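You operate a simulated robot arm through the tools that you are given. There is no shell and no other tool. Be economical: measure what you need, move in short steps, check, and stop when the job is done.

You are at the controls of a simulated two-armed robot. One attempt, no reset.

TASK
Clean up: wipe the pestle and the grooved block with the teal pad and push the grey slider back.
Fine: the pad is in the CLOTHS drawer; shut it again. Leave the pad on the white pad tray and the pestle in its cup.
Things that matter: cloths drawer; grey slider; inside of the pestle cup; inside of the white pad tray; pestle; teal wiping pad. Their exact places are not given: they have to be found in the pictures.

Only the result counts: the job must be done as asked and must still hold three seconds after the hand-in. Knocking over, shifting, dropping, spilling or breaking anything else fails it. Flat cloth is picked up by pressing the open fingertips on it (5 to 10 N) and closing them slowly along it; thin cloth reads only 2 to 8 mm in the jaws.

THE ROBOT
Two 6-joint arms with two-finger parallel grippers on one trunk, on a base that drives. Base frame: it is fixed to the floor where the robot stands at the start and does not move with it; the origin is under the middle of the robot, x ahead of it, y to its left, z up; the surface under the hand at the start is at about z = 900. Lengths are in mm, angles in degrees, forces in N, time in s.
The left shoulder is at the start at [80, 216, 1545], the right one opposite. With the tool pointing down near the work surface each hand reaches from about 100 to 740 mm from the robot's upright axis, wherever it stands, measured 20 degrees to its own side. Places, roughly: cloths drawer [500, 700, 500]; grey slider [500, 0, 900]; inside of the pestle cup [700, 400, 900]; inside of the white pad tray [700, 500, 900]; teal wiping pad (7x5x3 cm) [500, 600, 500]. Payload 3.43 kg a hand.
Tool frame (each hand has its own): the origin (TCP) lies between the finger pads and is the grasp point; the fingertips stand 30 mm ahead of it; z points along the fingers, y is the line along which they close. Largest opening 94 mm; finger width 28, thickness 10; the body of the gripper, 50 by 96 mm, starts 55 mm behind the TCP.
Orientation is told as [roll, pitch, yaw] about the base's x, y, z axes, in that order, counted from this pose: with the fingers straight down and closing along the base's y, the tool's x points along the base's -x, its y along +y and its z along -z.

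THE INTERFACE
- The arms move only by the tool send_rows. It takes "left_increments", "right_increments" or both (then of equal length, played together; a hand with none holds still); each is a list of rows, each a list of 7 numbers: the shift along the tool's x, y, z in units of 20 mm (1.0 is 20 mm), then the turn, a rotation vector about the tool's x, y, z in units of 4 degrees (1.0 is 4 degrees), then the gripper command, from -1 (shut) to 1 (fully open), values between in proportion. In form: [[tx, ty, tz, rx, ry, rz, claw], ...]. A call has 1 to 20 rows; each row shifts and turns the commanded pose from where the row before left it, along the tool's axes as they then stand. A call with a number of a shift or a turn outside -1 to 1 is refused whole. A row lasts 0.2 s, in which the tool goes at most 50 mm and 8.6 degrees; a call with a longer step from one row to the next is refused whole, and so is a gripper value outside its range. Where a pose cannot be reached the arm comes as near as it can. A force on the tool above 50 N (or 10 N above the force at the start of the call, whichever is more), or a blocked arm, ends the call early, and 0.2 s more pass. Each finger travels about 72 mm/s and halts on what it meets, pressing with about 30 N; the grip force reading is that of the motor and also rises with nothing between the fingers. The clock runs only during rows and for 0.2 s after the last one: add rows that do not move to give the fingers time. It gives the time, the measured TCP pose, the force on the tool (base axes), the opening and the grip force at its end, in the units of the frame above (readings bear some noise), with the torque about the TCP (base axes, N m) and any sound that the robot's microphone picked up.
- Cameras (640 x 400 px; columns grow to the right, rows downward): "scene" is now at [87.6, 27.6, 1684.1]; the picture's right is [0.44, -0.90, 0.00], its down [-0.82, -0.40, -0.42] and it looks along [0.37, 0.18, -0.91] (base axes); focal length 281 px, centre (320, 200). "left" rides on the left gripper at [76, -14, -102] in its tool frame; the picture's right is [0.18, 0.98, 0.00], its down [-0.75, 0.14, -0.64] and it looks along [-0.63, 0.12, 0.77] (tool axes); focal length 243 px, centre (320, 200). "right" rides on the right gripper at [76, 14, -103] in its tool frame; the picture's right is [-0.18, 0.98, 0.00], its down [-0.75, -0.14, -0.64] and it looks along [-0.63, -0.12, 0.77] (tool axes); focal length 243 px, centre (320, 200).
- camera(camera): a new picture of that camera. The clock stands still meanwhile.
- slide_trunk(by): slides the trunk up (or, below 0, down) by that many mm; the arms and the scene camera ride with it, the base frame stays. It gives what a move gives, with no picture.
- drive_base(legs): drives the robot by 1 to 6 legs, each [ahead, left, turn to the left] in mm, mm and degrees, along the robot's own axes; the way and the turn of a leg run together, so that a leg with both is an arc; at most 1500 mm and 180 degrees a leg. The arms and the cameras ride along, it lands a little off, and it stops where it bumps. It gives what a move gives.
- aim_head(pan, tilt): turns the head with the scene camera to pan (to the left, within 86 degrees either way) and tilt (down, from -29 to 69), counted from straight ahead of the robot. It gives what a move gives.
- pixel_to_xyz(camera, pixels): for up to 12 pixels [column, row] of the newest picture of that camera ("zoom" is the newest enlarged one), the place [x, y, z] in the base frame of the surface seen there, good to about 3 mm. The clock stands still meanwhile.
- zoom(camera, box): a new picture of the part [left, top, right, bottom] of that camera's present view, enlarged. The clock stands still meanwhile.
- job_done(): hands the job in; it is judged then, once.

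Work in short steps. Measure before you move; look again where a grasp or a placing could have gone wrong, and mend it. You have 80 turns and 62 pictures in all, those below and enlarged ones among them. Open the grippers and draw the arms clear of the work before you hand the job in, unless the task says otherwise; then end with one line.

The tools are called after "Request:" as name(argument=value, ...) on one line, values as JSON. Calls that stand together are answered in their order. send_rows: Moves the arms, as the interface text tells. Its arguments: {"type":"object","properties":{"left_increments":{"type":"array","items":{"type":"array","items":{"type":"number"}}},"right_increments":{"type":"array","items":{"type":"array","items":{"type":"number"}}}},"required":[]} The other tools are called the same way: slide_trunk (by) slides the trunk up or down; drive_base (legs) drives the base; aim_head (pan, tilt) turns the head that bears the scene camera; camera (camera) takes a picture; pixel_to_xyz (camera, pixels) gives the place of the surface under pixels of a picture; zoom (camera, box) takes an enlarged picture of a part of a camera's view; job_done () hands the job in.

At the start:

```text
t: 0.0
left_ee_pos: [209.4, 241.8, 999.9]
left_ee_rot: [0.0, 0.0, 0.0]
left_force: [0.3, -0.5, -1.3]
left_wrist_torque: [-0.02, 0.0, -0.03]
left_width: 94.1
left_grip_force: 0.1
right_ee_pos: [643.3, 80.1, 1191.3]
right_ee_rot: [-0.1, 0.1, 0.0]
right_force: [0.0, 0.3, -0.3]
right_wrist_torque: [-0.02, 0.01, 0.01]
right_width: 94.3
right_grip_force: 0.0
trunk travel left (down, up): [-775.0, 65.0]
robot x, y, heading: [0.5, -0.3, 0.0]
head pan, tilt: [26.1, 65.5]
```

scene: 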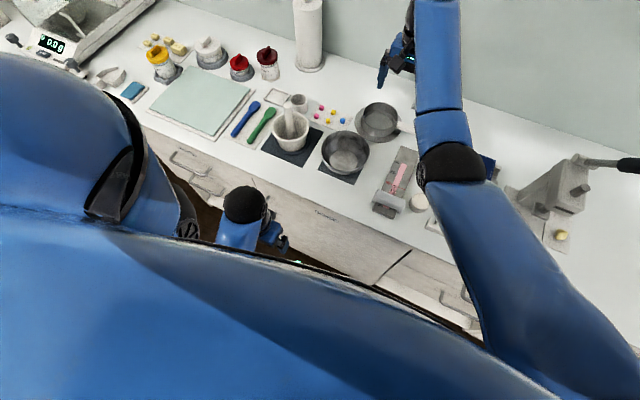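
right: 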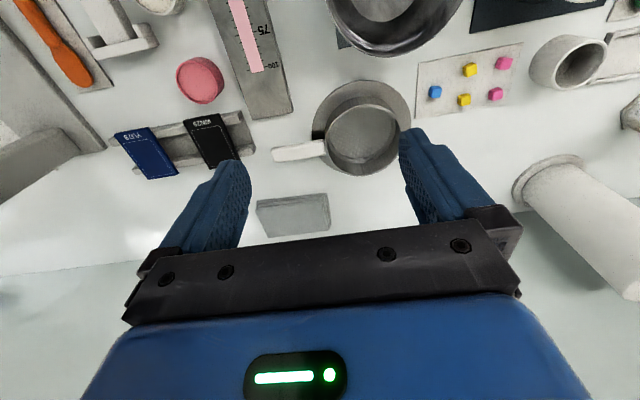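
left: 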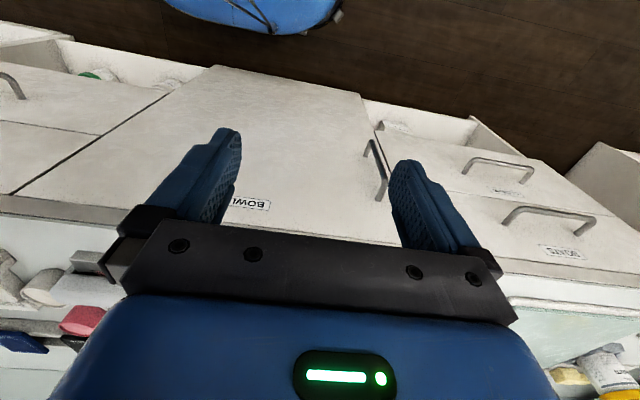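

The scene shows the bench with mortar and pestle at about (290,130), a slider scale at (395,180), and drawers below. I zoom in to see the details.

Request:
zoom(camera="scene", box=[220, 70, 440, 220])

Request:
zoom(camera="scene", box=[0, 0, 240, 150])

Request:
zoom(camera="left", box=[320, 60, 640, 300])

```text
2.67 times, centred on (330, 145) of scene
```

zoom: 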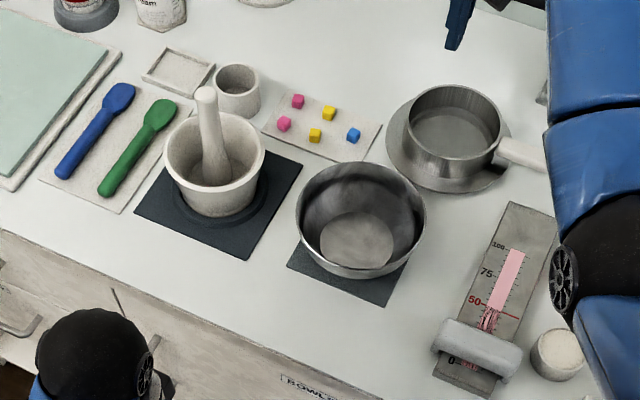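

```text
2.67 times, centred on (120, 75) of scene
```

zoom: 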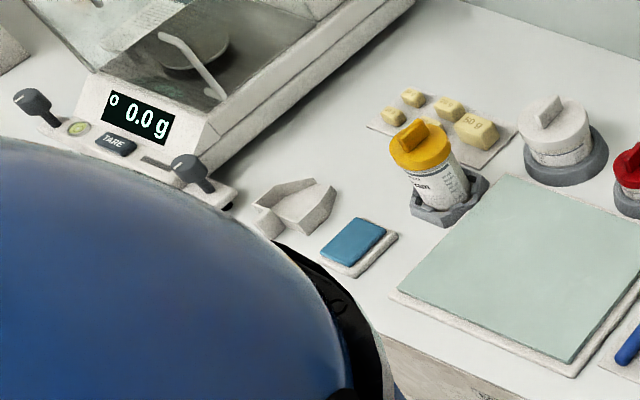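

```text
1.67 times, centred on (480, 180) of left
```

zoom: 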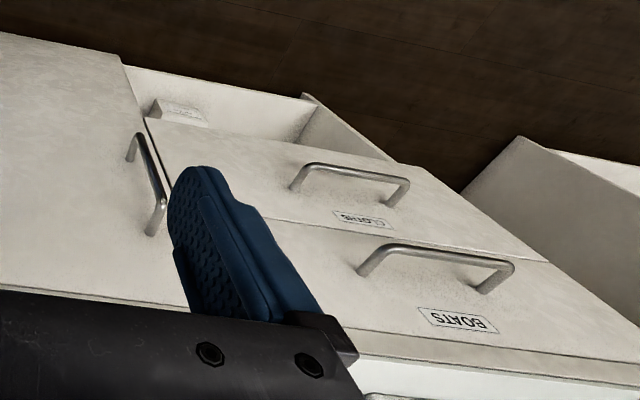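

I measure the main items now: zoomed and scene pixels.

Request:
pixel_to_xyz(camera="scene", pixels=[[290, 103], [292, 135], [300, 103], [277, 97], [390, 200], [411, 150], [383, 212], [376, 192], [412, 203], [268, 138], [395, 175], [420, 200]])

Request:
pixel_to_xyz(camera="left", pixels=[[498, 164], [550, 210], [498, 190], [560, 252], [475, 165], [525, 180], [600, 200], [400, 140], [380, 170], [470, 200]])

Request:
zoom(camera="scene", box=[360, 130, 440, 230])

```text
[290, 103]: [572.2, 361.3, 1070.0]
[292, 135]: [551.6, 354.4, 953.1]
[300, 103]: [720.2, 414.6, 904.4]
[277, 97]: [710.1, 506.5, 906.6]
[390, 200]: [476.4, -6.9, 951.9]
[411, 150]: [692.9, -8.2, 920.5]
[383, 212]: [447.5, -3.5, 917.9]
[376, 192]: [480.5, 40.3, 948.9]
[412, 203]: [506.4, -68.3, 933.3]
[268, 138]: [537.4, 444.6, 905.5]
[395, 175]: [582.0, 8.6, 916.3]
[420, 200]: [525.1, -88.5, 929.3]
```

```text
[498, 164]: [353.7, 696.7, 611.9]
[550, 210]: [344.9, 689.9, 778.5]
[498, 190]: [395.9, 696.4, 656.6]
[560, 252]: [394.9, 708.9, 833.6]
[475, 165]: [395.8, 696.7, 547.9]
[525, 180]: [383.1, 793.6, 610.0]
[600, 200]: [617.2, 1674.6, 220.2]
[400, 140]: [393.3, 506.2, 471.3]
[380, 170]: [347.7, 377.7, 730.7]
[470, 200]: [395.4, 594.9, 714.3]
```

```text
4.00 times, centred on (400, 180) of scene
```

zoom: 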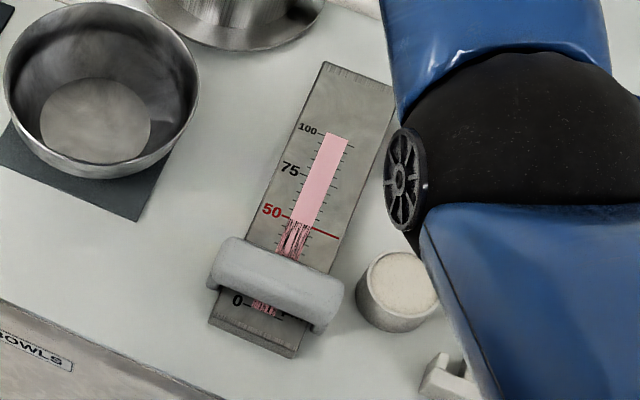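

The grooved block is the gauge with pink residue, from about x 447 to 740 at y ≈ 0, and the slider sits at its near end. The CLOTHS handle is near [350, 700, 612]. I retract the right arm, then back off and drive left to the drawer.

Request:
send_rows(right_increments=[[1, -0.9, 0, 0, 0, 0, 1], [1, -0.9, 0, 0, 0, 0, 1], [1, -0.9, 0, 0, 0, 0, 1], [1, -0.9, 0, 0, 0, 0, 1], [1, -0.9, 0, 0, 0, 0, 1], [1, -0.9, 0, 0, 0, 0, 1], [1, -0.9, 0, 0, 0, 0, 1], [1, -0.9, 0, 0, 0, 0, 1], [1, -0.9, 0, 0, 0, 0, 1], [1, -0.9, 0, 0, 0, 0, 1], [1, -0.9, 0, 0, 0, 0, 1], [1, -0.9, 0, 0, 0, 0, 1], [1, -0.9, 0, 0, 0, 0, 1], [1, -0.9, 0, 0, 0, 0, 1], [1, -0.9, 0, 0, 0, 0, 1]])

Request:
drive_base(legs=[[-250, 0, 0], [0, 480, 0]])

Request:
slide_trunk(by=-350)

Request:
aim_head(pan=15, tilt=45)

Request:
camera(camera="scene")

```text
t: 3.2
left_ee_pos: [208.6, 240.6, 1000.4]
left_ee_rot: [0.1, 0.0, 0.0]
left_force: [-0.2, -0.3, -0.2]
left_wrist_torque: [0.0, -0.01, 0.01]
left_width: 93.9
left_grip_force: 0.0
right_ee_pos: [526.7, -109.5, 1011.4]
right_ee_rot: [0.1, -0.1, 0.0]
right_force: [0.5, 0.2, -0.6]
right_wrist_torque: [0.0, 0.01, -0.01]
right_width: 93.9
right_grip_force: 0.0
right hand out of reach, approached as far as the arm can: row 1, 2, 3, 4, 5, 6, 7, 8, 9, 10, 11, 12, 13, 14, 15
trunk travel left (down, up): [-775.0, 65.0]
robot x, y, heading: [0.2, 0.1, -0.1]
head pan, tilt: [26.1, 65.5]
```

```text
t: 7.5
left_ee_pos: [-38.4, 722.6, 999.9]
left_ee_rot: [0.2, 0.1, -0.1]
left_force: [0.3, -0.4, 0.4]
left_wrist_torque: [0.02, 0.02, 0.01]
left_width: 93.9
left_grip_force: 0.0
right_ee_pos: [279.1, 370.4, 1011.1]
right_ee_rot: [0.0, -0.2, -0.1]
right_force: [0.8, -0.7, 0.3]
right_wrist_torque: [0.01, 0.01, 0.01]
right_width: 94.2
right_grip_force: 0.0
trunk travel left (down, up): [-775.0, 65.0]
robot x, y, heading: [-250.2, 482.8, 0.1]
head pan, tilt: [26.1, 65.5]
```

```text
t: 10.9
left_ee_pos: [-38.8, 724.8, 649.8]
left_ee_rot: [-0.1, 0.0, -0.1]
left_force: [0.4, -0.4, 0.2]
left_wrist_torque: [-0.01, 0.03, -0.03]
left_width: 94.1
left_grip_force: 0.0
right_ee_pos: [279.1, 371.6, 661.6]
right_ee_rot: [-0.1, -0.2, -0.1]
right_force: [0.0, 0.3, -0.7]
right_wrist_torque: [-0.02, 0.02, -0.02]
right_width: 94.2
right_grip_force: 0.1
trunk travel left (down, up): [-425.0, 415.0]
robot x, y, heading: [-249.6, 481.7, 0.1]
head pan, tilt: [26.1, 65.5]
```

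```text
t: 11.7
left_ee_pos: [-38.6, 724.6, 649.4]
left_ee_rot: [0.0, 0.1, -0.2]
left_force: [-1.0, -0.1, 0.5]
left_wrist_torque: [0.01, -0.02, 0.0]
left_width: 93.9
left_grip_force: 0.0
right_ee_pos: [280.1, 372.2, 662.3]
right_ee_rot: [0.0, -0.1, -0.2]
right_force: [0.4, -0.4, 0.0]
right_wrist_torque: [-0.02, 0.02, 0.01]
right_width: 93.9
right_grip_force: 0.0
trunk travel left (down, up): [-425.0, 415.0]
robot x, y, heading: [-247.5, 482.3, -0.1]
head pan, tilt: [15.0, 45.0]
```

```text
54 pictures are left
```

scene: 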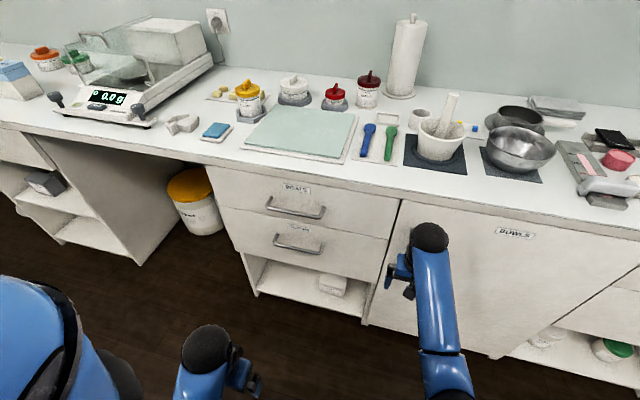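

Both drawers are clear: BOATS above and CLOTHS below, with its handle bar near (298,248). I measure it.

Request:
pixel_to_xyz(camera="scene", pixels=[[276, 245], [290, 249], [299, 251], [310, 253], [322, 246], [297, 211], [299, 233], [330, 260], [240, 245], [385, 255]])

Request:
zoom(camera="scene", box=[220, 160, 400, 300])

```text
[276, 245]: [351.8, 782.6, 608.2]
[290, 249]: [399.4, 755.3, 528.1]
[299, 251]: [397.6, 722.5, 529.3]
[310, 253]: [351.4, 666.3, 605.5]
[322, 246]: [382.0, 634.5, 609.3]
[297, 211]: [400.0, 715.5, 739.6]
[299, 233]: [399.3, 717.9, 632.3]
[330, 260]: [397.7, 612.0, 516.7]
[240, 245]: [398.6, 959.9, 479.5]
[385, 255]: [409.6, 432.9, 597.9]
```

```text
2.86 times, centred on (310, 230) of scene
```

zoom: 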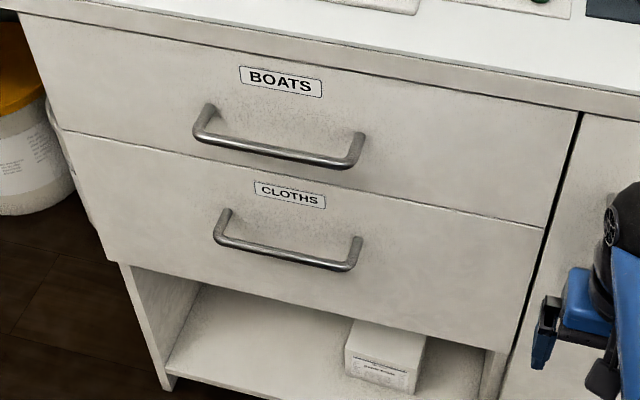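

The bar runs along y from 650 to 785 at x ≈ 352, z ≈ 607. I move the left hand to x ≈ 180, then turn the tool to point forward with the jaws vertical.

Request:
send_rows(left_increments=[[-1, -0.05, 0.19, 0, 0, 0, 1], [-1, -0.05, 0.19, 0, 0, 0, 1], [-1, -0.05, 0.19, 0, 0, 0, 1], [-1, -0.05, 0.19, 0, 0, 0, 1], [-1, -0.05, 0.19, 0, 0, 0, 1], [-1, -0.05, 0.19, 0, 0, 0, 1], [-1, -0.05, 0.19, 0, 0, 0, 1], [-1, -0.05, 0.19, 0, 0, 0, 1], [-1, -0.05, 0.19, 0, 0, 0, 1], [-1, -0.05, 0.19, 0, 0, 0, 1], [-1, -0.05, 0.19, 0, 0, 0, 1]])

Request:
send_rows(left_increments=[[0, 0, 0, -0.962, -0.962, 0.962, 1], [0, 0, 0, -0.962, -0.962, 0.962, 1], [0, 0, 0, -0.962, -0.962, 0.962, 1], [0, 0, 0, -0.962, -0.962, 0.962, 1], [0, 0, 0, -0.962, -0.962, 0.962, 1], [0, 0, 0, -0.962, -0.962, 0.962, 1], [0, 0, 0, -0.962, -0.962, 0.962, 1], [0, 0, 0, -0.962, -0.962, 0.962, 1], [0, 0, 0, -0.962, -0.962, 0.962, 1], [0, 0, 0, -0.962, -0.962, 0.962, 1], [0, 0, 0, -0.962, -0.962, 0.962, 1], [0, 0, 0, -0.962, -0.962, 0.962, 1], [0, 0, 0, -0.962, -0.962, 0.962, 1], [0, 0, 0, -0.962, -0.962, 0.962, 1], [0, 0, 0, -0.962, -0.962, 0.962, 1], [0, 0, 0, -0.962, -0.962, 0.962, 1], [0, 0, 0, -0.962, -0.962, 0.962, 1], [0, 0, 0, -0.962, -0.962, 0.962, 1]])

```text
t: 14.1
left_ee_pos: [181.6, 712.3, 608.4]
left_ee_rot: [0.0, 0.0, -0.2]
left_force: [0.0, 0.6, -0.2]
left_wrist_torque: [0.0, -0.03, 0.0]
left_width: 93.9
left_grip_force: 0.1
right_ee_pos: [279.0, 372.5, 661.2]
right_ee_rot: [-0.1, -0.1, -0.2]
right_force: [-0.1, 0.2, -0.8]
right_wrist_torque: [0.0, -0.02, -0.01]
right_width: 94.1
right_grip_force: 0.0
trunk travel left (down, up): [-425.0, 415.0]
robot x, y, heading: [-246.0, 483.6, -0.2]
head pan, tilt: [15.0, 45.0]
```

```text
t: 17.9
left_ee_pos: [180.0, 685.3, 611.1]
left_ee_rot: [90.1, -0.1, -90.0]
left_force: [0.0, -0.6, -1.0]
left_wrist_torque: [-0.03, 0.02, 0.04]
left_width: 93.9
left_grip_force: 0.0
left hand out of reach, approached as far as the arm can: row 18
right_ee_pos: [278.8, 370.9, 661.9]
right_ee_rot: [0.0, -0.1, -0.1]
right_force: [-0.1, -0.5, -0.5]
right_wrist_torque: [-0.02, 0.0, 0.01]
right_width: 93.8
right_grip_force: 0.1
trunk travel left (down, up): [-425.0, 415.0]
robot x, y, heading: [-247.5, 486.1, -0.2]
head pan, tilt: [15.0, 45.0]
```

The tool now points forward with the jaws vertical. I advance onto the bar at x ≈ 345 and close.

Request:
send_rows(left_increments=[[0.2, 0, 1, 0, 0, 0, 1], [0.2, 0, 1, 0, 0, 0, 1], [0.2, 0, 1, 0, 0, 0, 1], [0.2, 0, 1, 0, 0, 0, 1], [0.2, -0.05, 1, 0, 0, 0, 1], [0.2, -0.05, 1, 0, 0, 0, 1], [0.2, -0.05, 1, 0, 0, 0, 1], [0, 0, 0.7, 0, 0, 0, 1], [0, 0, 0.7, 0, 0, 0, 1], [0, 0, 0, 0, 0, 0, 0], [0, 0, 0, 0, 0, 0, -1], [0, 0, 0, 0, 0, 0, -1], [0, 0, 0, 0, 0, 0, -1], [0, 0, 0, 0, 0, 0, -1]])

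```text
t: 20.9
left_ee_pos: [345.7, 678.9, 604.2]
left_ee_rot: [88.6, 0.0, -89.8]
left_force: [-5.5, -2.4, -38.1]
left_wrist_torque: [0.0, 0.18, 0.22]
left_width: 11.9
left_grip_force: 44.8
left hand out of reach, approached as far as the arm can: row 1, 2, 3, 4, 5, 6, 7
right_ee_pos: [280.9, 372.4, 659.0]
right_ee_rot: [0.0, 0.2, 0.0]
right_force: [-0.1, 0.6, 0.5]
right_wrist_torque: [0.01, 0.02, 0.01]
right_width: 94.2
right_grip_force: 0.0
trunk travel left (down, up): [-425.0, 415.0]
robot x, y, heading: [-248.9, 481.9, -0.2]
head pan, tilt: [15.0, 45.0]
```

The bar is gripped (11.9 mm). I relieve the vertical load slightly and pull the drawer by driving the base back.

Request:
send_rows(left_increments=[[0, -0.1, 0, 0, 0, 0, -1], [0, 0, 0, 0, 0, 0, -1]])

Request:
drive_base(legs=[[-130, 0, 0]])

Request:
camera(camera="scene")

```text
t: 21.5
left_ee_pos: [346.2, 678.8, 604.0]
left_ee_rot: [88.7, 0.0, -89.8]
left_force: [-6.5, 1.8, -35.7]
left_wrist_torque: [0.1, 0.29, 0.21]
left_width: 11.5
left_grip_force: 45.0
right_ee_pos: [280.8, 372.8, 660.6]
right_ee_rot: [0.1, 0.0, -0.1]
right_force: [-0.5, -1.2, 0.1]
right_wrist_torque: [0.0, -0.02, 0.0]
right_width: 94.2
right_grip_force: 0.1
trunk travel left (down, up): [-425.0, 415.0]
robot x, y, heading: [-246.0, 486.3, -0.1]
head pan, tilt: [15.0, 45.0]
```

```text
t: 22.8
left_ee_pos: [218.4, 678.7, 604.5]
left_ee_rot: [88.7, -0.1, -89.9]
left_force: [0.2, 3.3, -39.4]
left_wrist_torque: [0.02, 0.05, 0.37]
left_width: 11.8
left_grip_force: 45.0
right_ee_pos: [151.8, 373.0, 659.3]
right_ee_rot: [-0.1, 0.1, -0.2]
right_force: [-0.4, -0.2, -0.7]
right_wrist_torque: [0.0, -0.01, 0.0]
right_width: 94.3
right_grip_force: 0.1
trunk travel left (down, up): [-425.0, 415.0]
robot x, y, heading: [-372.0, 482.6, -0.3]
head pan, tilt: [15.0, 45.0]
```

```text
52 pictures are left
```

scene: 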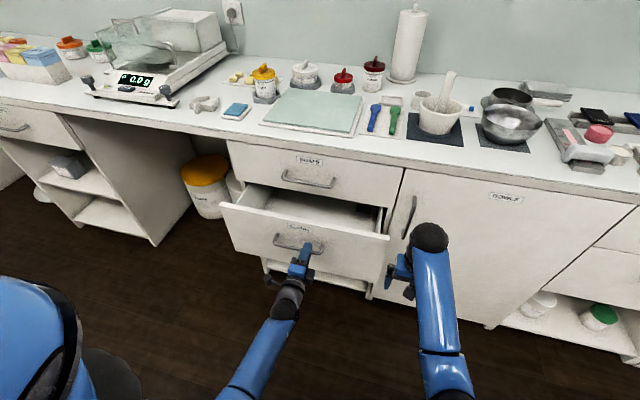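

The drawer is sliding open. I pull another 130 mm and look in.

Request:
drive_base(legs=[[-130, 0, 0]])

Request:
zoom(camera="scene", box=[200, 140, 440, 290])

```text
t: 24.1
left_ee_pos: [88.6, 679.1, 605.6]
left_ee_rot: [88.7, 0.0, -89.9]
left_force: [0.9, 9.7, -20.0]
left_wrist_torque: [0.13, -0.09, 0.53]
left_width: 11.7
left_grip_force: 45.1
right_ee_pos: [23.7, 372.5, 660.7]
right_ee_rot: [-0.1, 0.0, -0.3]
right_force: [0.0, -0.1, -0.1]
right_wrist_torque: [-0.01, 0.01, 0.03]
right_width: 93.9
right_grip_force: 0.0
trunk travel left (down, up): [-425.0, 415.0]
robot x, y, heading: [-505.2, 481.7, -0.1]
head pan, tilt: [15.0, 45.0]
```

```text
2.67 times, centred on (320, 215) of scene
```

zoom: 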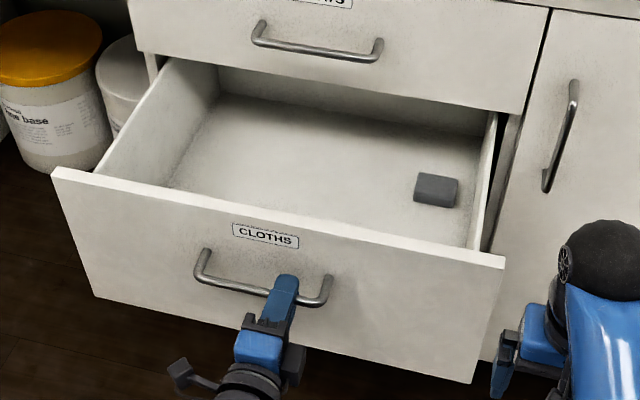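

There is a pad in the drawer that looks dark grey, at zoomed (435,190). I measure it and the drawer, and look closer for its colour.

Request:
pixel_to_xyz(camera="zoom", pixels=[[420, 178], [456, 183], [434, 190], [420, 200], [450, 205], [300, 150], [320, 90], [220, 90], [490, 150], [280, 230], [478, 215], [350, 150]])

Request:
zoom(camera="scene", box=[335, 190, 395, 230])

```text
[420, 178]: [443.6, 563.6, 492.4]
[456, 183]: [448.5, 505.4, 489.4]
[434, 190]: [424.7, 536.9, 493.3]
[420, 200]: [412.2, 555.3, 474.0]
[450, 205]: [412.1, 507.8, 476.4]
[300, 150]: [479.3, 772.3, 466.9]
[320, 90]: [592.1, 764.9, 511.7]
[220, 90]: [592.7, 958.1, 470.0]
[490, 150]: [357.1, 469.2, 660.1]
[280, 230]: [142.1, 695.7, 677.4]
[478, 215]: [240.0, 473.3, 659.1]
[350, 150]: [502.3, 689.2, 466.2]
```

```text
10.00 times, centred on (365, 210) of scene
```

zoom: 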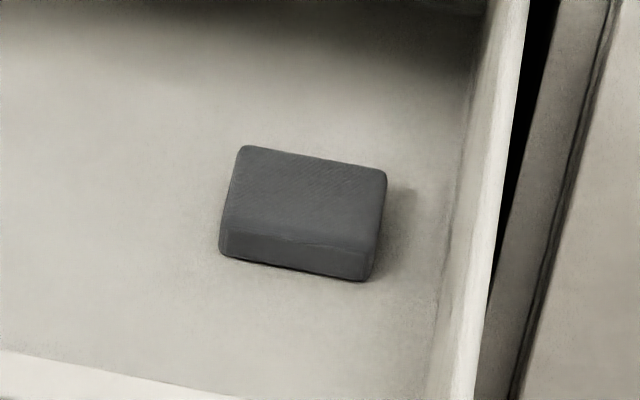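

The visible pad is grey, so it is a distractor; the teal one must be hidden behind the drawer front. I release the handle, back off, raise the trunk and look down into the drawer.

Request:
send_rows(left_increments=[[0, 0, 0, 0, 0, 0, 1], [0, 0, 0, 0, 0, 0, 1], [0, 0, 0, 0, 0, 0, 1], [0, 0, 0, 0, 0, 0, 1]])

Request:
drive_base(legs=[[-100, 0, 0]])

Request:
slide_trunk(by=350)

Request:
aim_head(pan=15, tilt=58)

Request:
camera(camera="scene")

```text
t: 25.1
left_ee_pos: [87.7, 679.0, 604.9]
left_ee_rot: [88.8, 0.1, -89.8]
left_force: [-0.1, -0.8, -0.1]
left_wrist_torque: [-0.01, 0.04, 0.01]
left_width: 94.0
left_grip_force: 0.1
right_ee_pos: [22.1, 372.6, 661.8]
right_ee_rot: [0.1, -0.3, -0.2]
right_force: [0.2, 0.2, -0.5]
right_wrist_torque: [-0.01, 0.02, 0.01]
right_width: 93.7
right_grip_force: 0.0
trunk travel left (down, up): [-425.0, 415.0]
robot x, y, heading: [-501.0, 483.0, -0.1]
head pan, tilt: [15.0, 45.0]
```

```text
t: 26.2
left_ee_pos: [-10.4, 679.3, 606.6]
left_ee_rot: [88.9, 0.0, -89.8]
left_force: [-0.5, -0.1, 0.7]
left_wrist_torque: [0.0, 0.03, 0.01]
left_width: 93.9
left_grip_force: 0.0
right_ee_pos: [-76.5, 373.1, 660.8]
right_ee_rot: [0.0, -0.2, -0.2]
right_force: [-0.6, -0.2, 0.6]
right_wrist_torque: [0.01, -0.01, 0.01]
right_width: 94.0
right_grip_force: 0.0
trunk travel left (down, up): [-425.0, 415.0]
robot x, y, heading: [-604.2, 484.4, -0.2]
head pan, tilt: [15.0, 45.0]
```

```text
t: 29.7
left_ee_pos: [-10.8, 679.5, 956.2]
left_ee_rot: [89.0, 0.0, -89.8]
left_force: [0.3, -0.5, -0.5]
left_wrist_torque: [0.02, -0.03, 0.02]
left_width: 93.9
left_grip_force: 0.1
right_ee_pos: [-76.2, 373.0, 1011.4]
right_ee_rot: [0.1, -0.2, -0.1]
right_force: [-0.7, -0.8, 0.1]
right_wrist_torque: [0.01, -0.02, -0.01]
right_width: 93.9
right_grip_force: 0.1
trunk travel left (down, up): [-775.0, 65.0]
robot x, y, heading: [-604.1, 483.4, -0.2]
head pan, tilt: [15.0, 45.0]
```

```text
t: 30.4
left_ee_pos: [-11.1, 679.5, 955.0]
left_ee_rot: [88.9, 0.0, -89.9]
left_force: [0.4, -0.6, -0.2]
left_wrist_torque: [0.01, 0.01, 0.01]
left_width: 93.9
left_grip_force: 0.1
right_ee_pos: [-76.8, 373.1, 1011.0]
right_ee_rot: [0.0, -0.1, -0.1]
right_force: [-0.3, 0.0, 0.2]
right_wrist_torque: [0.0, -0.02, -0.02]
right_width: 93.9
right_grip_force: 0.0
trunk travel left (down, up): [-775.0, 65.0]
robot x, y, heading: [-602.2, 485.1, -0.3]
head pan, tilt: [15.0, 58.0]
```

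```text
49 pictures are left
```

scene: 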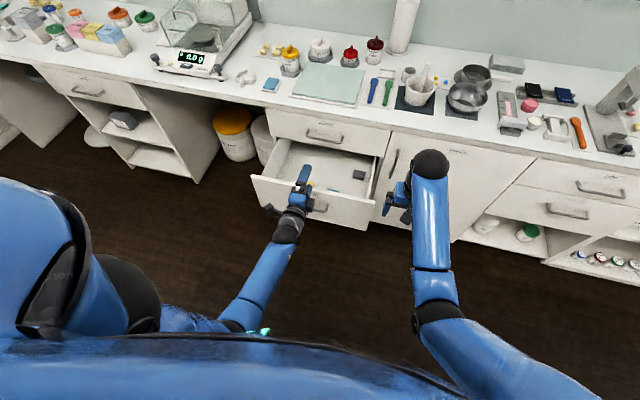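

There is something teal near (333,187). I zoom in.

Request:
zoom(camera="scene", box=[260, 140, 390, 230])

Request:
pixel_to_xyz(camera="scene", pixels=[[333, 187], [330, 187], [337, 188], [358, 174], [310, 183], [317, 195]])

```text
4.44 times, centred on (325, 185) of scene
```

zoom: 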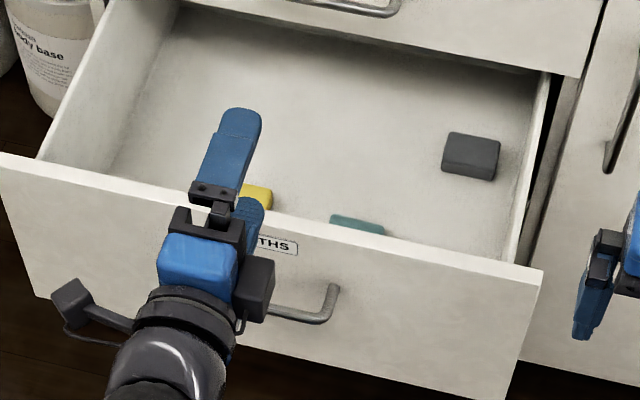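

```text
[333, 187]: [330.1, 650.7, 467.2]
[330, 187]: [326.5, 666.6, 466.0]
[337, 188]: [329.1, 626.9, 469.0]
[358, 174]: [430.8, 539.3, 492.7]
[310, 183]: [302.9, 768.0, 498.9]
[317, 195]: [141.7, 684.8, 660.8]
```

The teal pad is at about x 320, y 640, close below the BOATS handle. I regrip the drawer and pull it some more so I get overhead access.

Request:
slide_trunk(by=-350)

Request:
drive_base(legs=[[100, 0, 0]])

Request:
send_rows(left_increments=[[0, 0, 0, 0, 0, 0, 0], [0, 0, 0, 0, 0, 0, -1], [0, 0, 0, 0, 0, 0, -1], [0, 0, 0, 0, 0, 0, -1], [0, 0, 0, 0, 0, 0, -1]])

Request:
drive_base(legs=[[-90, 0, 0]])

```text
t: 33.8
left_ee_pos: [-11.2, 678.8, 606.1]
left_ee_rot: [89.0, 0.0, -90.0]
left_force: [-0.8, 0.3, 0.4]
left_wrist_torque: [0.02, 0.01, 0.04]
left_width: 94.1
left_grip_force: 0.1
right_ee_pos: [-76.7, 371.3, 661.1]
right_ee_rot: [0.1, -0.2, -0.2]
right_force: [0.9, -0.4, 0.2]
right_wrist_torque: [0.01, -0.02, 0.01]
right_width: 94.2
right_grip_force: 0.1
trunk travel left (down, up): [-425.0, 415.0]
robot x, y, heading: [-603.1, 484.6, 0.1]
head pan, tilt: [15.0, 58.0]
```

```text
t: 35.0
left_ee_pos: [89.3, 680.2, 605.4]
left_ee_rot: [88.8, 0.0, -89.8]
left_force: [0.4, -0.3, 0.1]
left_wrist_torque: [-0.01, -0.01, 0.0]
left_width: 93.7
left_grip_force: 0.1
right_ee_pos: [24.0, 373.0, 661.5]
right_ee_rot: [0.0, -0.1, -0.2]
right_force: [-0.3, 0.6, -0.1]
right_wrist_torque: [0.03, 0.0, -0.02]
right_width: 94.0
right_grip_force: 0.1
trunk travel left (down, up): [-425.0, 415.0]
robot x, y, heading: [-500.5, 483.8, -0.1]
head pan, tilt: [15.0, 58.0]
```

```text
t: 36.2
left_ee_pos: [89.5, 679.6, 603.3]
left_ee_rot: [88.6, 0.0, -89.8]
left_force: [-1.0, 0.0, -7.7]
left_wrist_torque: [-0.15, 0.0, 0.06]
left_width: 11.7
left_grip_force: 45.2
right_ee_pos: [25.3, 373.3, 661.2]
right_ee_rot: [0.0, -0.1, -0.1]
right_force: [-0.1, -0.6, -0.1]
right_wrist_torque: [0.02, 0.0, -0.01]
right_width: 94.0
right_grip_force: 0.0
trunk travel left (down, up): [-425.0, 415.0]
robot x, y, heading: [-502.9, 483.6, 0.1]
head pan, tilt: [15.0, 58.0]
```

```text
t: 37.3
left_ee_pos: [2.3, 680.7, 604.5]
left_ee_rot: [88.7, 0.1, -89.7]
left_force: [0.2, -6.7, -15.5]
left_wrist_torque: [-0.22, -0.13, 0.22]
left_width: 11.6
left_grip_force: 44.2
right_ee_pos: [-62.8, 373.2, 660.1]
right_ee_rot: [0.1, -0.1, -0.2]
right_force: [1.2, -0.9, -0.3]
right_wrist_torque: [0.0, 0.02, -0.05]
right_width: 93.8
right_grip_force: 0.0
trunk travel left (down, up): [-425.0, 415.0]
robot x, y, heading: [-589.0, 485.7, 0.0]
head pan, tilt: [15.0, 58.0]
```

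The drawer is now about 345 mm out. I release, back off, return the tool to pointing down, and raise the trunk.

Request:
send_rows(left_increments=[[0, 0, 0, 0, 0, 0, 1], [0, 0, 0, 0, 0, 0, 1], [0, 0, 0, 0, 0, 0, 1], [0, 0, 0, 0, 0, 0, 1]])

Request:
drive_base(legs=[[-120, 0, 0]])

Request:
slide_trunk(by=220)

Request:
send_rows(left_increments=[[0, 0, 0, 0.962, 0.962, -0.962, 1], [0, 0, 0, 0.962, 0.962, -0.962, 1], [0, 0, 0, 0.962, 0.962, -0.962, 1], [0, 0, 0, 0.962, 0.962, -0.962, 1], [0, 0, 0, 0.962, 0.962, -0.962, 1], [0, 0, 0, 0.962, 0.962, -0.962, 1], [0, 0, 0, 0.962, 0.962, -0.962, 1], [0, 0, 0, 0.962, 0.962, -0.962, 1], [0, 0, 0, 0.962, 0.962, -0.962, 1], [0, 0, 0, 0.962, 0.962, -0.962, 1], [0, 0, 0, 0.962, 0.962, -0.962, 1], [0, 0, 0, 0.962, 0.962, -0.962, 1], [0, 0, 0, 0.962, 0.962, -0.962, 1], [0, 0, 0, 0.962, 0.962, -0.962, 1], [0, 0, 0, 0.962, 0.962, -0.962, 1], [0, 0, 0, 0.962, 0.962, -0.962, 1], [0, 0, 0, 0.962, 0.962, -0.962, 1], [0, 0, 0, 0.962, 0.962, -0.962, 1]])

```text
t: 38.3
left_ee_pos: [1.2, 679.8, 603.9]
left_ee_rot: [88.6, 0.1, -89.8]
left_force: [0.5, -0.4, -0.7]
left_wrist_torque: [0.0, 0.01, 0.01]
left_width: 94.0
left_grip_force: 0.0
right_ee_pos: [-63.8, 373.7, 662.0]
right_ee_rot: [0.0, -0.3, 0.0]
right_force: [0.1, 0.4, 0.3]
right_wrist_torque: [0.01, 0.03, 0.01]
right_width: 94.1
right_grip_force: 0.0
trunk travel left (down, up): [-425.0, 415.0]
robot x, y, heading: [-594.0, 487.9, -0.1]
head pan, tilt: [15.0, 58.0]
```

```text
t: 39.5
left_ee_pos: [-117.2, 680.0, 605.4]
left_ee_rot: [88.7, 0.1, -89.9]
left_force: [1.0, 0.2, -0.1]
left_wrist_torque: [0.03, 0.03, 0.01]
left_width: 93.8
left_grip_force: 0.1
right_ee_pos: [-182.6, 372.8, 661.4]
right_ee_rot: [0.0, 0.0, -0.1]
right_force: [-0.6, 0.4, 0.0]
right_wrist_torque: [0.01, -0.05, 0.04]
right_width: 94.2
right_grip_force: 0.0
trunk travel left (down, up): [-425.0, 415.0]
robot x, y, heading: [-709.5, 486.2, -0.3]
head pan, tilt: [15.0, 58.0]
```

```text
t: 41.9
left_ee_pos: [-118.5, 679.7, 825.4]
left_ee_rot: [88.6, 0.0, -89.9]
left_force: [0.5, -0.7, -0.5]
left_wrist_torque: [0.0, 0.03, -0.02]
left_width: 93.9
left_grip_force: 0.1
right_ee_pos: [-181.3, 373.8, 881.4]
right_ee_rot: [0.0, -0.2, -0.2]
right_force: [-0.4, 0.1, -0.8]
right_wrist_torque: [-0.02, -0.01, 0.04]
right_width: 94.1
right_grip_force: 0.1
trunk travel left (down, up): [-645.0, 195.0]
robot x, y, heading: [-709.6, 480.3, -0.3]
head pan, tilt: [15.0, 58.0]
```

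```text
t: 45.7
left_ee_pos: [-118.0, 679.6, 825.1]
left_ee_rot: [-0.1, 1.3, 0.3]
left_force: [0.1, 0.2, -0.4]
left_wrist_torque: [0.01, -0.01, -0.01]
left_width: 94.0
left_grip_force: 0.1
right_ee_pos: [-181.9, 374.0, 882.7]
right_ee_rot: [0.0, -0.2, -0.2]
right_force: [-0.6, -0.4, -0.2]
right_wrist_torque: [-0.02, 0.03, 0.02]
right_width: 94.1
right_grip_force: 0.1
trunk travel left (down, up): [-645.0, 195.0]
robot x, y, heading: [-709.9, 485.2, -0.2]
head pan, tilt: [15.0, 58.0]
```

Driving forward 290 mm puts the left hand over the open drawer; then I look with its camera.

Request:
drive_base(legs=[[290, 0, 0]])

Request:
camera(camera="left")

```text
t: 47.6
left_ee_pos: [167.3, 676.6, 825.8]
left_ee_rot: [0.0, 1.2, 0.0]
left_force: [0.9, 0.7, -0.4]
left_wrist_torque: [0.01, -0.03, 0.06]
left_width: 93.9
left_grip_force: 0.2
right_ee_pos: [101.8, 370.9, 883.1]
right_ee_rot: [-0.1, -0.2, -0.3]
right_force: [-0.5, -0.2, 0.1]
right_wrist_torque: [-0.01, -0.01, 0.0]
right_width: 93.6
right_grip_force: 0.0
trunk travel left (down, up): [-645.0, 195.0]
robot x, y, heading: [-425.7, 481.6, -0.0]
head pan, tilt: [15.0, 58.0]
```

```text
47 pictures are left
```

left: 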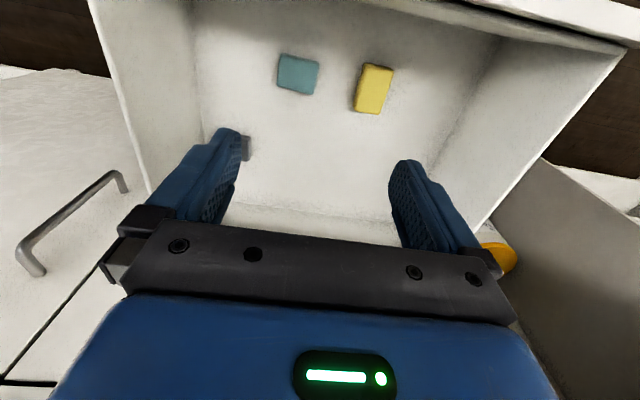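

The teal pad is at (298,74). I measure its corners.

Request:
pixel_to_xyz(camera="left", pixels=[[298, 74], [281, 57], [316, 64], [279, 86], [311, 91], [312, 80], [281, 75], [373, 88], [300, 58], [330, 130]])

Request:
zoom(camera="left", box=[260, 40, 340, 100])

```text
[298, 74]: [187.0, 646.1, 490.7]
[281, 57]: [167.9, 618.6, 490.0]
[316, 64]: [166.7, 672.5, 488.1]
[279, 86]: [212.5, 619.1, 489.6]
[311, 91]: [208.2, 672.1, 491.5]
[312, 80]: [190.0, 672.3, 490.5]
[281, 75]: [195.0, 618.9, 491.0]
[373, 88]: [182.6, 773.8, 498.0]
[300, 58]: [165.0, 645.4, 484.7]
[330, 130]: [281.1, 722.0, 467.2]
```

```text
6.67 times, centred on (300, 70) of left
```

zoom: 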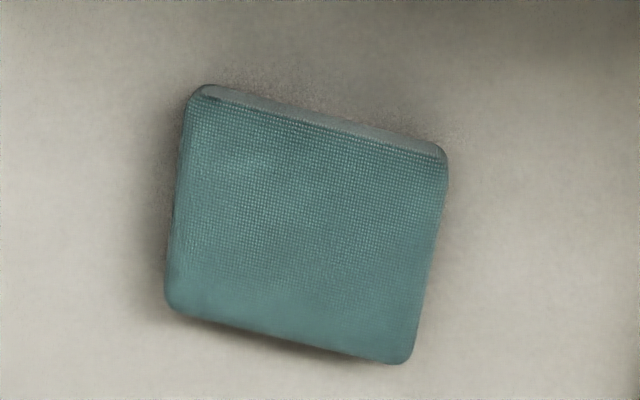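

The pad is centred at about [189, 646], top z 491, squared to the axes. I drive a little closer, align above it and lower the trunk 120 mm.

Request:
drive_base(legs=[[85, 0, 0]])

Request:
send_rows(left_increments=[[0.8, -0.38, 0, 0, 0, 0, 1], [0.8, -0.38, 0, 0, 0, 0, 1], [0.8, -0.38, 0, 0, 0, 0, 1], [0.8, -0.38, 0, 0, 0, 0, 1]])

Request:
slide_trunk(by=-120)

Request:
aim_head(pan=15, tilt=60)

Request:
camera(camera="scene")

```text
t: 48.7
left_ee_pos: [248.8, 675.9, 827.0]
left_ee_rot: [0.1, 1.1, -0.1]
left_force: [0.1, 1.2, 0.9]
left_wrist_torque: [-0.02, -0.01, 0.01]
left_width: 93.7
left_grip_force: 0.0
right_ee_pos: [181.3, 370.9, 883.8]
right_ee_rot: [0.0, -0.4, -0.3]
right_force: [-0.1, 0.0, 0.3]
right_wrist_torque: [0.0, 0.0, 0.0]
right_width: 93.9
right_grip_force: 0.0
trunk travel left (down, up): [-645.0, 195.0]
robot x, y, heading: [-344.5, 485.2, -0.3]
head pan, tilt: [15.0, 58.0]
```

```text
t: 49.7
left_ee_pos: [186.9, 644.7, 826.9]
left_ee_rot: [0.0, 1.3, -0.1]
left_force: [0.3, -0.1, -0.2]
left_wrist_torque: [0.0, 0.0, 0.01]
left_width: 94.1
left_grip_force: 0.2
right_ee_pos: [183.9, 370.0, 881.8]
right_ee_rot: [0.1, -0.1, -0.3]
right_force: [-0.3, 0.4, -0.1]
right_wrist_torque: [-0.03, -0.04, -0.01]
right_width: 94.0
right_grip_force: 0.1
trunk travel left (down, up): [-645.0, 195.0]
robot x, y, heading: [-344.2, 485.2, -0.5]
head pan, tilt: [15.0, 58.0]
```

```text
t: 51.2
left_ee_pos: [187.2, 644.5, 707.1]
left_ee_rot: [0.1, 1.3, -0.1]
left_force: [-0.2, -0.1, 0.8]
left_wrist_torque: [0.02, 0.02, 0.0]
left_width: 94.1
left_grip_force: 0.1
right_ee_pos: [184.2, 369.4, 762.0]
right_ee_rot: [0.0, -0.1, -0.3]
right_force: [0.1, 0.6, -0.2]
right_wrist_torque: [0.01, -0.01, -0.02]
right_width: 93.9
right_grip_force: 0.0
trunk travel left (down, up): [-525.0, 315.0]
robot x, y, heading: [-343.8, 483.7, -0.5]
head pan, tilt: [15.0, 58.0]
```

```text
t: 51.8
left_ee_pos: [186.3, 643.7, 706.8]
left_ee_rot: [0.0, 1.3, -0.1]
left_force: [-0.4, 0.3, -0.3]
left_wrist_torque: [-0.01, 0.0, -0.03]
left_width: 94.2
left_grip_force: 0.1
right_ee_pos: [184.7, 369.1, 762.7]
right_ee_rot: [0.0, -0.3, -0.3]
right_force: [0.4, -0.8, 0.1]
right_wrist_torque: [0.01, 0.0, 0.01]
right_width: 94.3
right_grip_force: 0.1
trunk travel left (down, up): [-525.0, 315.0]
robot x, y, heading: [-343.9, 483.3, -0.5]
head pan, tilt: [15.0, 60.0]
```

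```text
45 pictures are left
```

scene: 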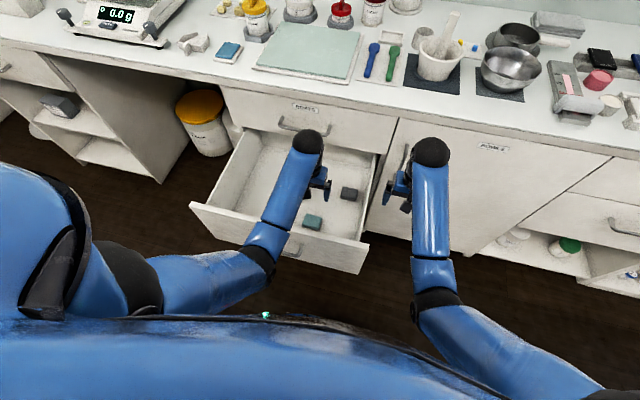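

The arm is clear of the drawer front. I level the tool and descend to z ≈ 530 first.

Request:
send_rows(left_increments=[[-0.1, 0.1, 0.5, 0, -0.32, 0, 1], [0, 0, 1, 0, 0, 0, 1], [0, 0, 1, 0, 0, 0, 1], [0, 0, 1, 0, 0, 0, 1], [0, 0, 1, 0, 0, 0, 1], [0, 0, 1, 0, 0, 0, 1], [0, 0, 1, 0, 0, 0, 1], [0, 0, 1, 0, 0, 0, 1], [0, 0, 1, 0, 0, 0, 1], [0, 0, 0.4, 0, 0, 0, 1]])

Request:
camera(camera="left")

```text
t: 54.0
left_ee_pos: [187.5, 646.9, 529.1]
left_ee_rot: [0.0, 0.0, -0.1]
left_force: [-0.7, -0.6, -0.6]
left_wrist_torque: [0.0, 0.02, 0.0]
left_width: 94.1
left_grip_force: 0.0
right_ee_pos: [184.8, 370.5, 761.6]
right_ee_rot: [0.0, -0.2, -0.3]
right_force: [-0.1, 0.9, 0.5]
right_wrist_torque: [-0.01, -0.02, -0.02]
right_width: 93.9
right_grip_force: 0.1
trunk travel left (down, up): [-525.0, 315.0]
robot x, y, heading: [-345.8, 483.9, -0.4]
head pan, tilt: [15.0, 60.0]
```

```text
44 pictures are left
```

left: 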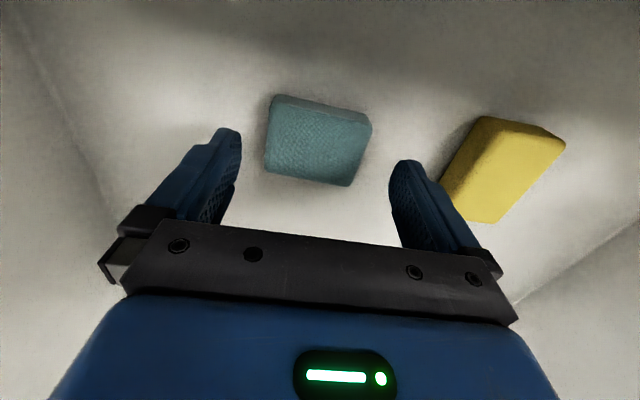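

The pad lies between the fingertips. I re-measure it and the yellow one for clearance.

Request:
pixel_to_xyz(camera="left", pixels=[[318, 145], [276, 98], [370, 118], [266, 168], [349, 184], [445, 195], [480, 118]])

```text
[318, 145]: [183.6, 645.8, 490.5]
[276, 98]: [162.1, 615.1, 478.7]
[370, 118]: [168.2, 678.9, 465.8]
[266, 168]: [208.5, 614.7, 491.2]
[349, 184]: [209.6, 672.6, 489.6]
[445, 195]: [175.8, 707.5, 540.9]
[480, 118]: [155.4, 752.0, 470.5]
```

Pad centre is about [187, 645], so the alignment is right. I descend to TCP z ≈ 506 and close.

Request:
send_rows(left_increments=[[0, -0.08, 0.6, 0, 0, 0, 1], [0, 0, 0.55, 0, 0, 0, 1], [0, 0, 0, 0, 0, 0, 0.4], [0, 0, 0, 0, 0, 0, 0.1], [0, 0, 0, 0, 0, 0, -0.3], [0, 0, 0, 0, 0, 0, -1], [0, 0, 0, 0, 0, 0, -1], [0, 0, 0, 0, 0, 0, -1]])

Request:
zoom(camera="left", box=[180, 60, 480, 260])

```text
t: 55.8
left_ee_pos: [188.1, 647.1, 505.1]
left_ee_rot: [0.0, -0.1, 0.0]
left_force: [0.5, -0.1, 0.2]
left_wrist_torque: [-0.01, -0.02, -0.02]
left_width: 63.7
left_grip_force: 30.3
right_ee_pos: [184.0, 370.5, 761.6]
right_ee_rot: [0.0, -0.2, -0.3]
right_force: [0.4, -0.1, -0.5]
right_wrist_torque: [-0.01, -0.02, 0.02]
right_width: 93.9
right_grip_force: 0.1
trunk travel left (down, up): [-525.0, 315.0]
robot x, y, heading: [-343.1, 481.5, -0.2]
head pan, tilt: [15.0, 60.0]
```

```text
2.00 times, centred on (330, 160) of left
```

zoom: 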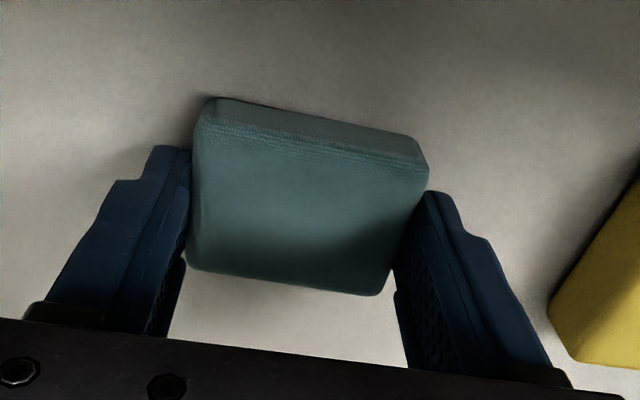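

The pad is held firmly (63.7 mm wide). I lift it straight out, then back off and shift left so the right hand can push the drawer shut.

Request:
send_rows(left_increments=[[0, 0, -1, 0, 0, 0, -1], [0, 0, -1, 0, 0, 0, -1], [0, 0, -1, 0, 0, 0, -1], [0, 0, -1, 0, 0, 0, -1], [0, 0, -1, 0, 0, 0, -1], [0, 0, -1, 0, 0, 0, -1], [0, 0, -1, 0, 0, 0, -1], [0, 0, -1, 0, 0, 0, -1], [0, 0, -1, 0, 0, 0, -1], [0, 0, -1, 0, 0, 0, -1], [0, 0, -1, 0, 0, 0, -1], [0, 0, -1, 0, 0, 0, -1], [0, 0, -1, 0, 0, 0, -1], [0, 0, -1, 0, 0, 0, -1]])

Request:
drive_base(legs=[[-280, 0, 0], [0, 150, 0]])

Request:
send_rows(right_increments=[[0, 0, 0.4, 0.962, -0.962, -0.962, -1], [0, 0, 0, 0.962, -0.962, -0.962, -1], [0, 0, 0, 0.962, -0.962, -0.962, -1], [0, 0, 0, 0.962, -0.962, -0.962, -1], [0, 0, 0, 0.962, -0.962, -0.962, -1], [0, 0, 0, 0.962, -0.962, -0.962, -1], [0, 0, 0, 0.962, -0.962, -0.962, -1], [0, 0, 0, 0.962, -0.962, -0.962, -1], [0, 0, 0, 0.962, -0.962, -0.962, -1], [0, 0, 0, 0.962, -0.962, -0.962, -1], [0, 0, 0, 0.962, -0.962, -0.962, -1], [0, 0, 0, 0.962, -0.962, -0.962, -1], [0, 0, 0, 0.962, -0.962, -0.962, -1], [0, 0, 0, 0.962, -0.962, -0.962, -1], [0, 0, 0, 0.962, -0.962, -0.962, -1], [0, 0, 0, 0.962, -0.962, -0.962, -1], [0, 0, 0, 0.962, -0.962, -0.962, -1], [0, 0, 0, 0.962, -0.962, -0.962, -1]])

Request:
camera(camera="scene")

```text
t: 58.8
left_ee_pos: [198.8, 644.4, 762.3]
left_ee_rot: [0.0, -0.1, -0.1]
left_force: [-0.3, -0.7, 0.0]
left_wrist_torque: [0.01, 0.0, 0.01]
left_width: 63.3
left_grip_force: 30.1
left hand out of reach, approached as far as the arm can: row 13, 14
right_ee_pos: [184.6, 369.9, 761.8]
right_ee_rot: [0.0, 0.0, -0.3]
right_force: [-0.4, -0.3, 0.3]
right_wrist_torque: [-0.01, -0.01, -0.01]
right_width: 94.4
right_grip_force: 0.0
trunk travel left (down, up): [-525.0, 315.0]
robot x, y, heading: [-340.2, 484.1, 0.0]
head pan, tilt: [15.0, 60.0]
```

```text
t: 61.8
left_ee_pos: [-80.4, 789.6, 763.0]
left_ee_rot: [0.1, 0.0, -0.8]
left_force: [-0.2, -0.2, -0.9]
left_wrist_torque: [0.02, 0.04, -0.02]
left_width: 63.6
left_grip_force: 30.1
right_ee_pos: [-98.1, 515.0, 760.5]
right_ee_rot: [0.1, -0.1, -0.9]
right_force: [0.3, -1.0, 0.9]
right_wrist_torque: [0.0, -0.02, 0.0]
right_width: 93.9
right_grip_force: 0.1
trunk travel left (down, up): [-525.0, 315.0]
robot x, y, heading: [-624.4, 632.6, -0.9]
head pan, tilt: [15.0, 60.0]
```

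```text
t: 65.6
left_ee_pos: [-82.0, 789.7, 762.9]
left_ee_rot: [0.0, -0.1, -0.7]
left_force: [0.0, 0.0, -0.3]
left_wrist_torque: [0.02, -0.03, 0.02]
left_width: 63.5
left_grip_force: 30.3
right_ee_pos: [-98.3, 515.6, 753.3]
right_ee_rot: [-90.0, 0.0, 89.2]
right_force: [-0.4, -1.0, -0.1]
right_wrist_torque: [-0.02, -0.01, -0.01]
right_width: 0.0
right_grip_force: 30.4
trunk travel left (down, up): [-525.0, 315.0]
robot x, y, heading: [-626.0, 635.0, -0.9]
head pan, tilt: [15.0, 60.0]
```

```text
42 pictures are left
```

scene: 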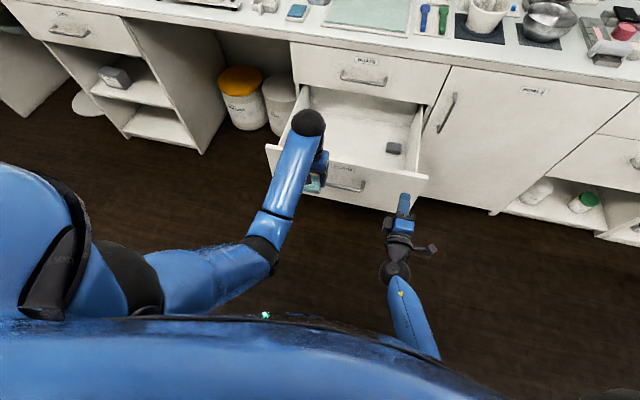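

The right tool points forward, fingers shut. I lower it to z ≈ 600 and pull the left hand with the pad back to be clear.

Request:
send_rows(left_increments=[[0.875, 0, 0.4, 0, 0, 0, -1], [0.875, 0, 0.4, 0, 0, 0, -1], [0.875, 0, 0.4, 0, 0, 0, -1], [0.875, 0, 0.4, 0, 0, 0, -1], [0.875, 0, 0.4, 0, 0, 0, -1], [0.875, 0, 0.4, 0, 0, 0, -1], [0.875, 0, 0.4, 0, 0, 0, -1], [0.875, 0, 0.4, 0, 0, 0, -1]], right_increments=[[0, 0.94, 0, 0, 0, 0, -1], [0, 0.94, 0, 0, 0, 0, -1], [0, 0.94, 0, 0, 0, 0, -1], [0, 0.94, 0, 0, 0, 0, -1], [0, 0.94, 0, 0, 0, 0, -1], [0, 0.94, 0, 0, 0, 0, -1], [0, 0.94, 0, 0, 0, 0, -1], [0, 0.94, 0, 0, 0, 0, -1]])

```text
t: 67.4
left_ee_pos: [-219.7, 791.5, 698.1]
left_ee_rot: [0.0, -0.1, -0.7]
left_force: [0.2, 0.1, -1.1]
left_wrist_torque: [-0.02, 0.02, -0.01]
left_width: 63.4
left_grip_force: 29.8
right_ee_pos: [-97.1, 512.6, 603.0]
right_ee_rot: [-90.2, 0.0, 89.1]
right_force: [0.5, -0.2, 1.0]
right_wrist_torque: [0.02, 0.0, 0.01]
right_width: 0.3
right_grip_force: 30.3
trunk travel left (down, up): [-525.0, 315.0]
robot x, y, heading: [-624.8, 634.9, -1.0]
head pan, tilt: [15.0, 60.0]
```

Now I push the drawer in by driving forward, first most of the way.

Request:
drive_base(legs=[[430, 0, 1]])

Request:
drive_base(legs=[[30, 0, 0]])

Request:
camera(camera="scene")

```text
t: 70.0
left_ee_pos: [201.9, 795.0, 696.4]
left_ee_rot: [0.0, -0.1, 0.4]
left_force: [0.2, 0.2, -0.9]
left_wrist_torque: [0.01, -0.01, -0.03]
left_width: 63.5
left_grip_force: 30.1
right_ee_pos: [329.9, 518.0, 603.7]
right_ee_rot: [-90.3, 0.0, 90.0]
right_force: [-1.2, -0.3, -0.7]
right_wrist_torque: [0.03, -0.01, -0.02]
right_width: 0.0
right_grip_force: 29.7
trunk travel left (down, up): [-525.0, 315.0]
robot x, y, heading: [-199.0, 631.5, 0.3]
head pan, tilt: [15.0, 60.0]
```

```text
t: 70.8
left_ee_pos: [229.7, 794.3, 698.6]
left_ee_rot: [0.1, 0.0, 0.3]
left_force: [-0.2, 0.2, -0.3]
left_wrist_torque: [0.02, -0.01, -0.02]
left_width: 63.5
left_grip_force: 30.1
right_ee_pos: [356.3, 517.7, 603.4]
right_ee_rot: [-90.3, 0.0, 90.0]
right_force: [0.1, -0.4, -0.4]
right_wrist_torque: [0.0, 0.0, -0.01]
right_width: 0.0
right_grip_force: 30.2
trunk travel left (down, up): [-525.0, 315.0]
robot x, y, heading: [-172.2, 628.4, -0.0]
head pan, tilt: [15.0, 60.0]
```

```text
41 pictures are left
```

scene: 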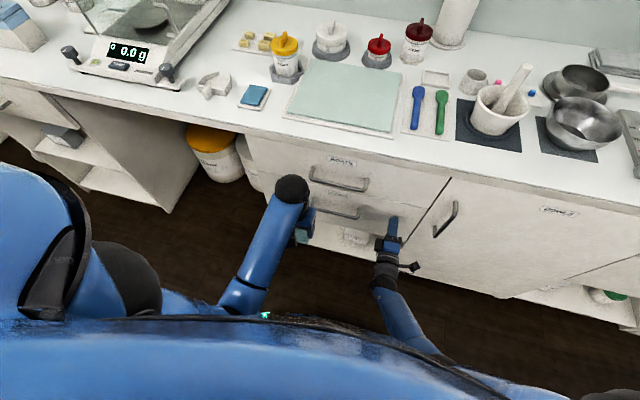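

Tips are at x ≈ 386; the shut face is at ≈ 397. I push the last bit with the arm until it resists.

Request:
send_rows(right_increments=[[0, 0, 0.3, 0, 0, 0, -1], [0, 0, 0.3, 0, 0, 0, -1], [0, 0, 0.2, 0, 0, 0, -1], [0, 0, 0.1, 0, 0, 0, -1], [0, 0, 0, 0, 0, 0, -1]])

Request:
pixel_to_xyz(camera="scene", pixels=[[372, 205], [360, 180], [425, 185], [385, 200]])

```text
t: 71.7
left_ee_pos: [227.8, 795.4, 698.3]
left_ee_rot: [0.0, -0.1, 0.3]
left_force: [0.9, 0.5, 0.3]
left_wrist_torque: [0.01, 0.0, 0.03]
left_width: 63.5
left_grip_force: 29.5
right_ee_pos: [364.5, 517.6, 599.2]
right_ee_rot: [-89.8, 0.4, 90.2]
right_force: [-22.5, 3.4, 14.4]
right_wrist_torque: [-0.26, -0.52, -0.25]
right_width: 0.1
right_grip_force: 29.7
trunk travel left (down, up): [-525.0, 315.0]
robot x, y, heading: [-174.4, 634.2, 0.1]
head pan, tilt: [15.0, 60.0]
stopped in row 4 (right hand): the force on the tool passed its limit at 53 N (the readings are from after the stop); the commanded pose is now the measured one
```

```text
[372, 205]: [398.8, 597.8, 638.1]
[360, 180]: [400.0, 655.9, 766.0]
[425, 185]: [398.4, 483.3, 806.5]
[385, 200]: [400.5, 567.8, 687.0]
```

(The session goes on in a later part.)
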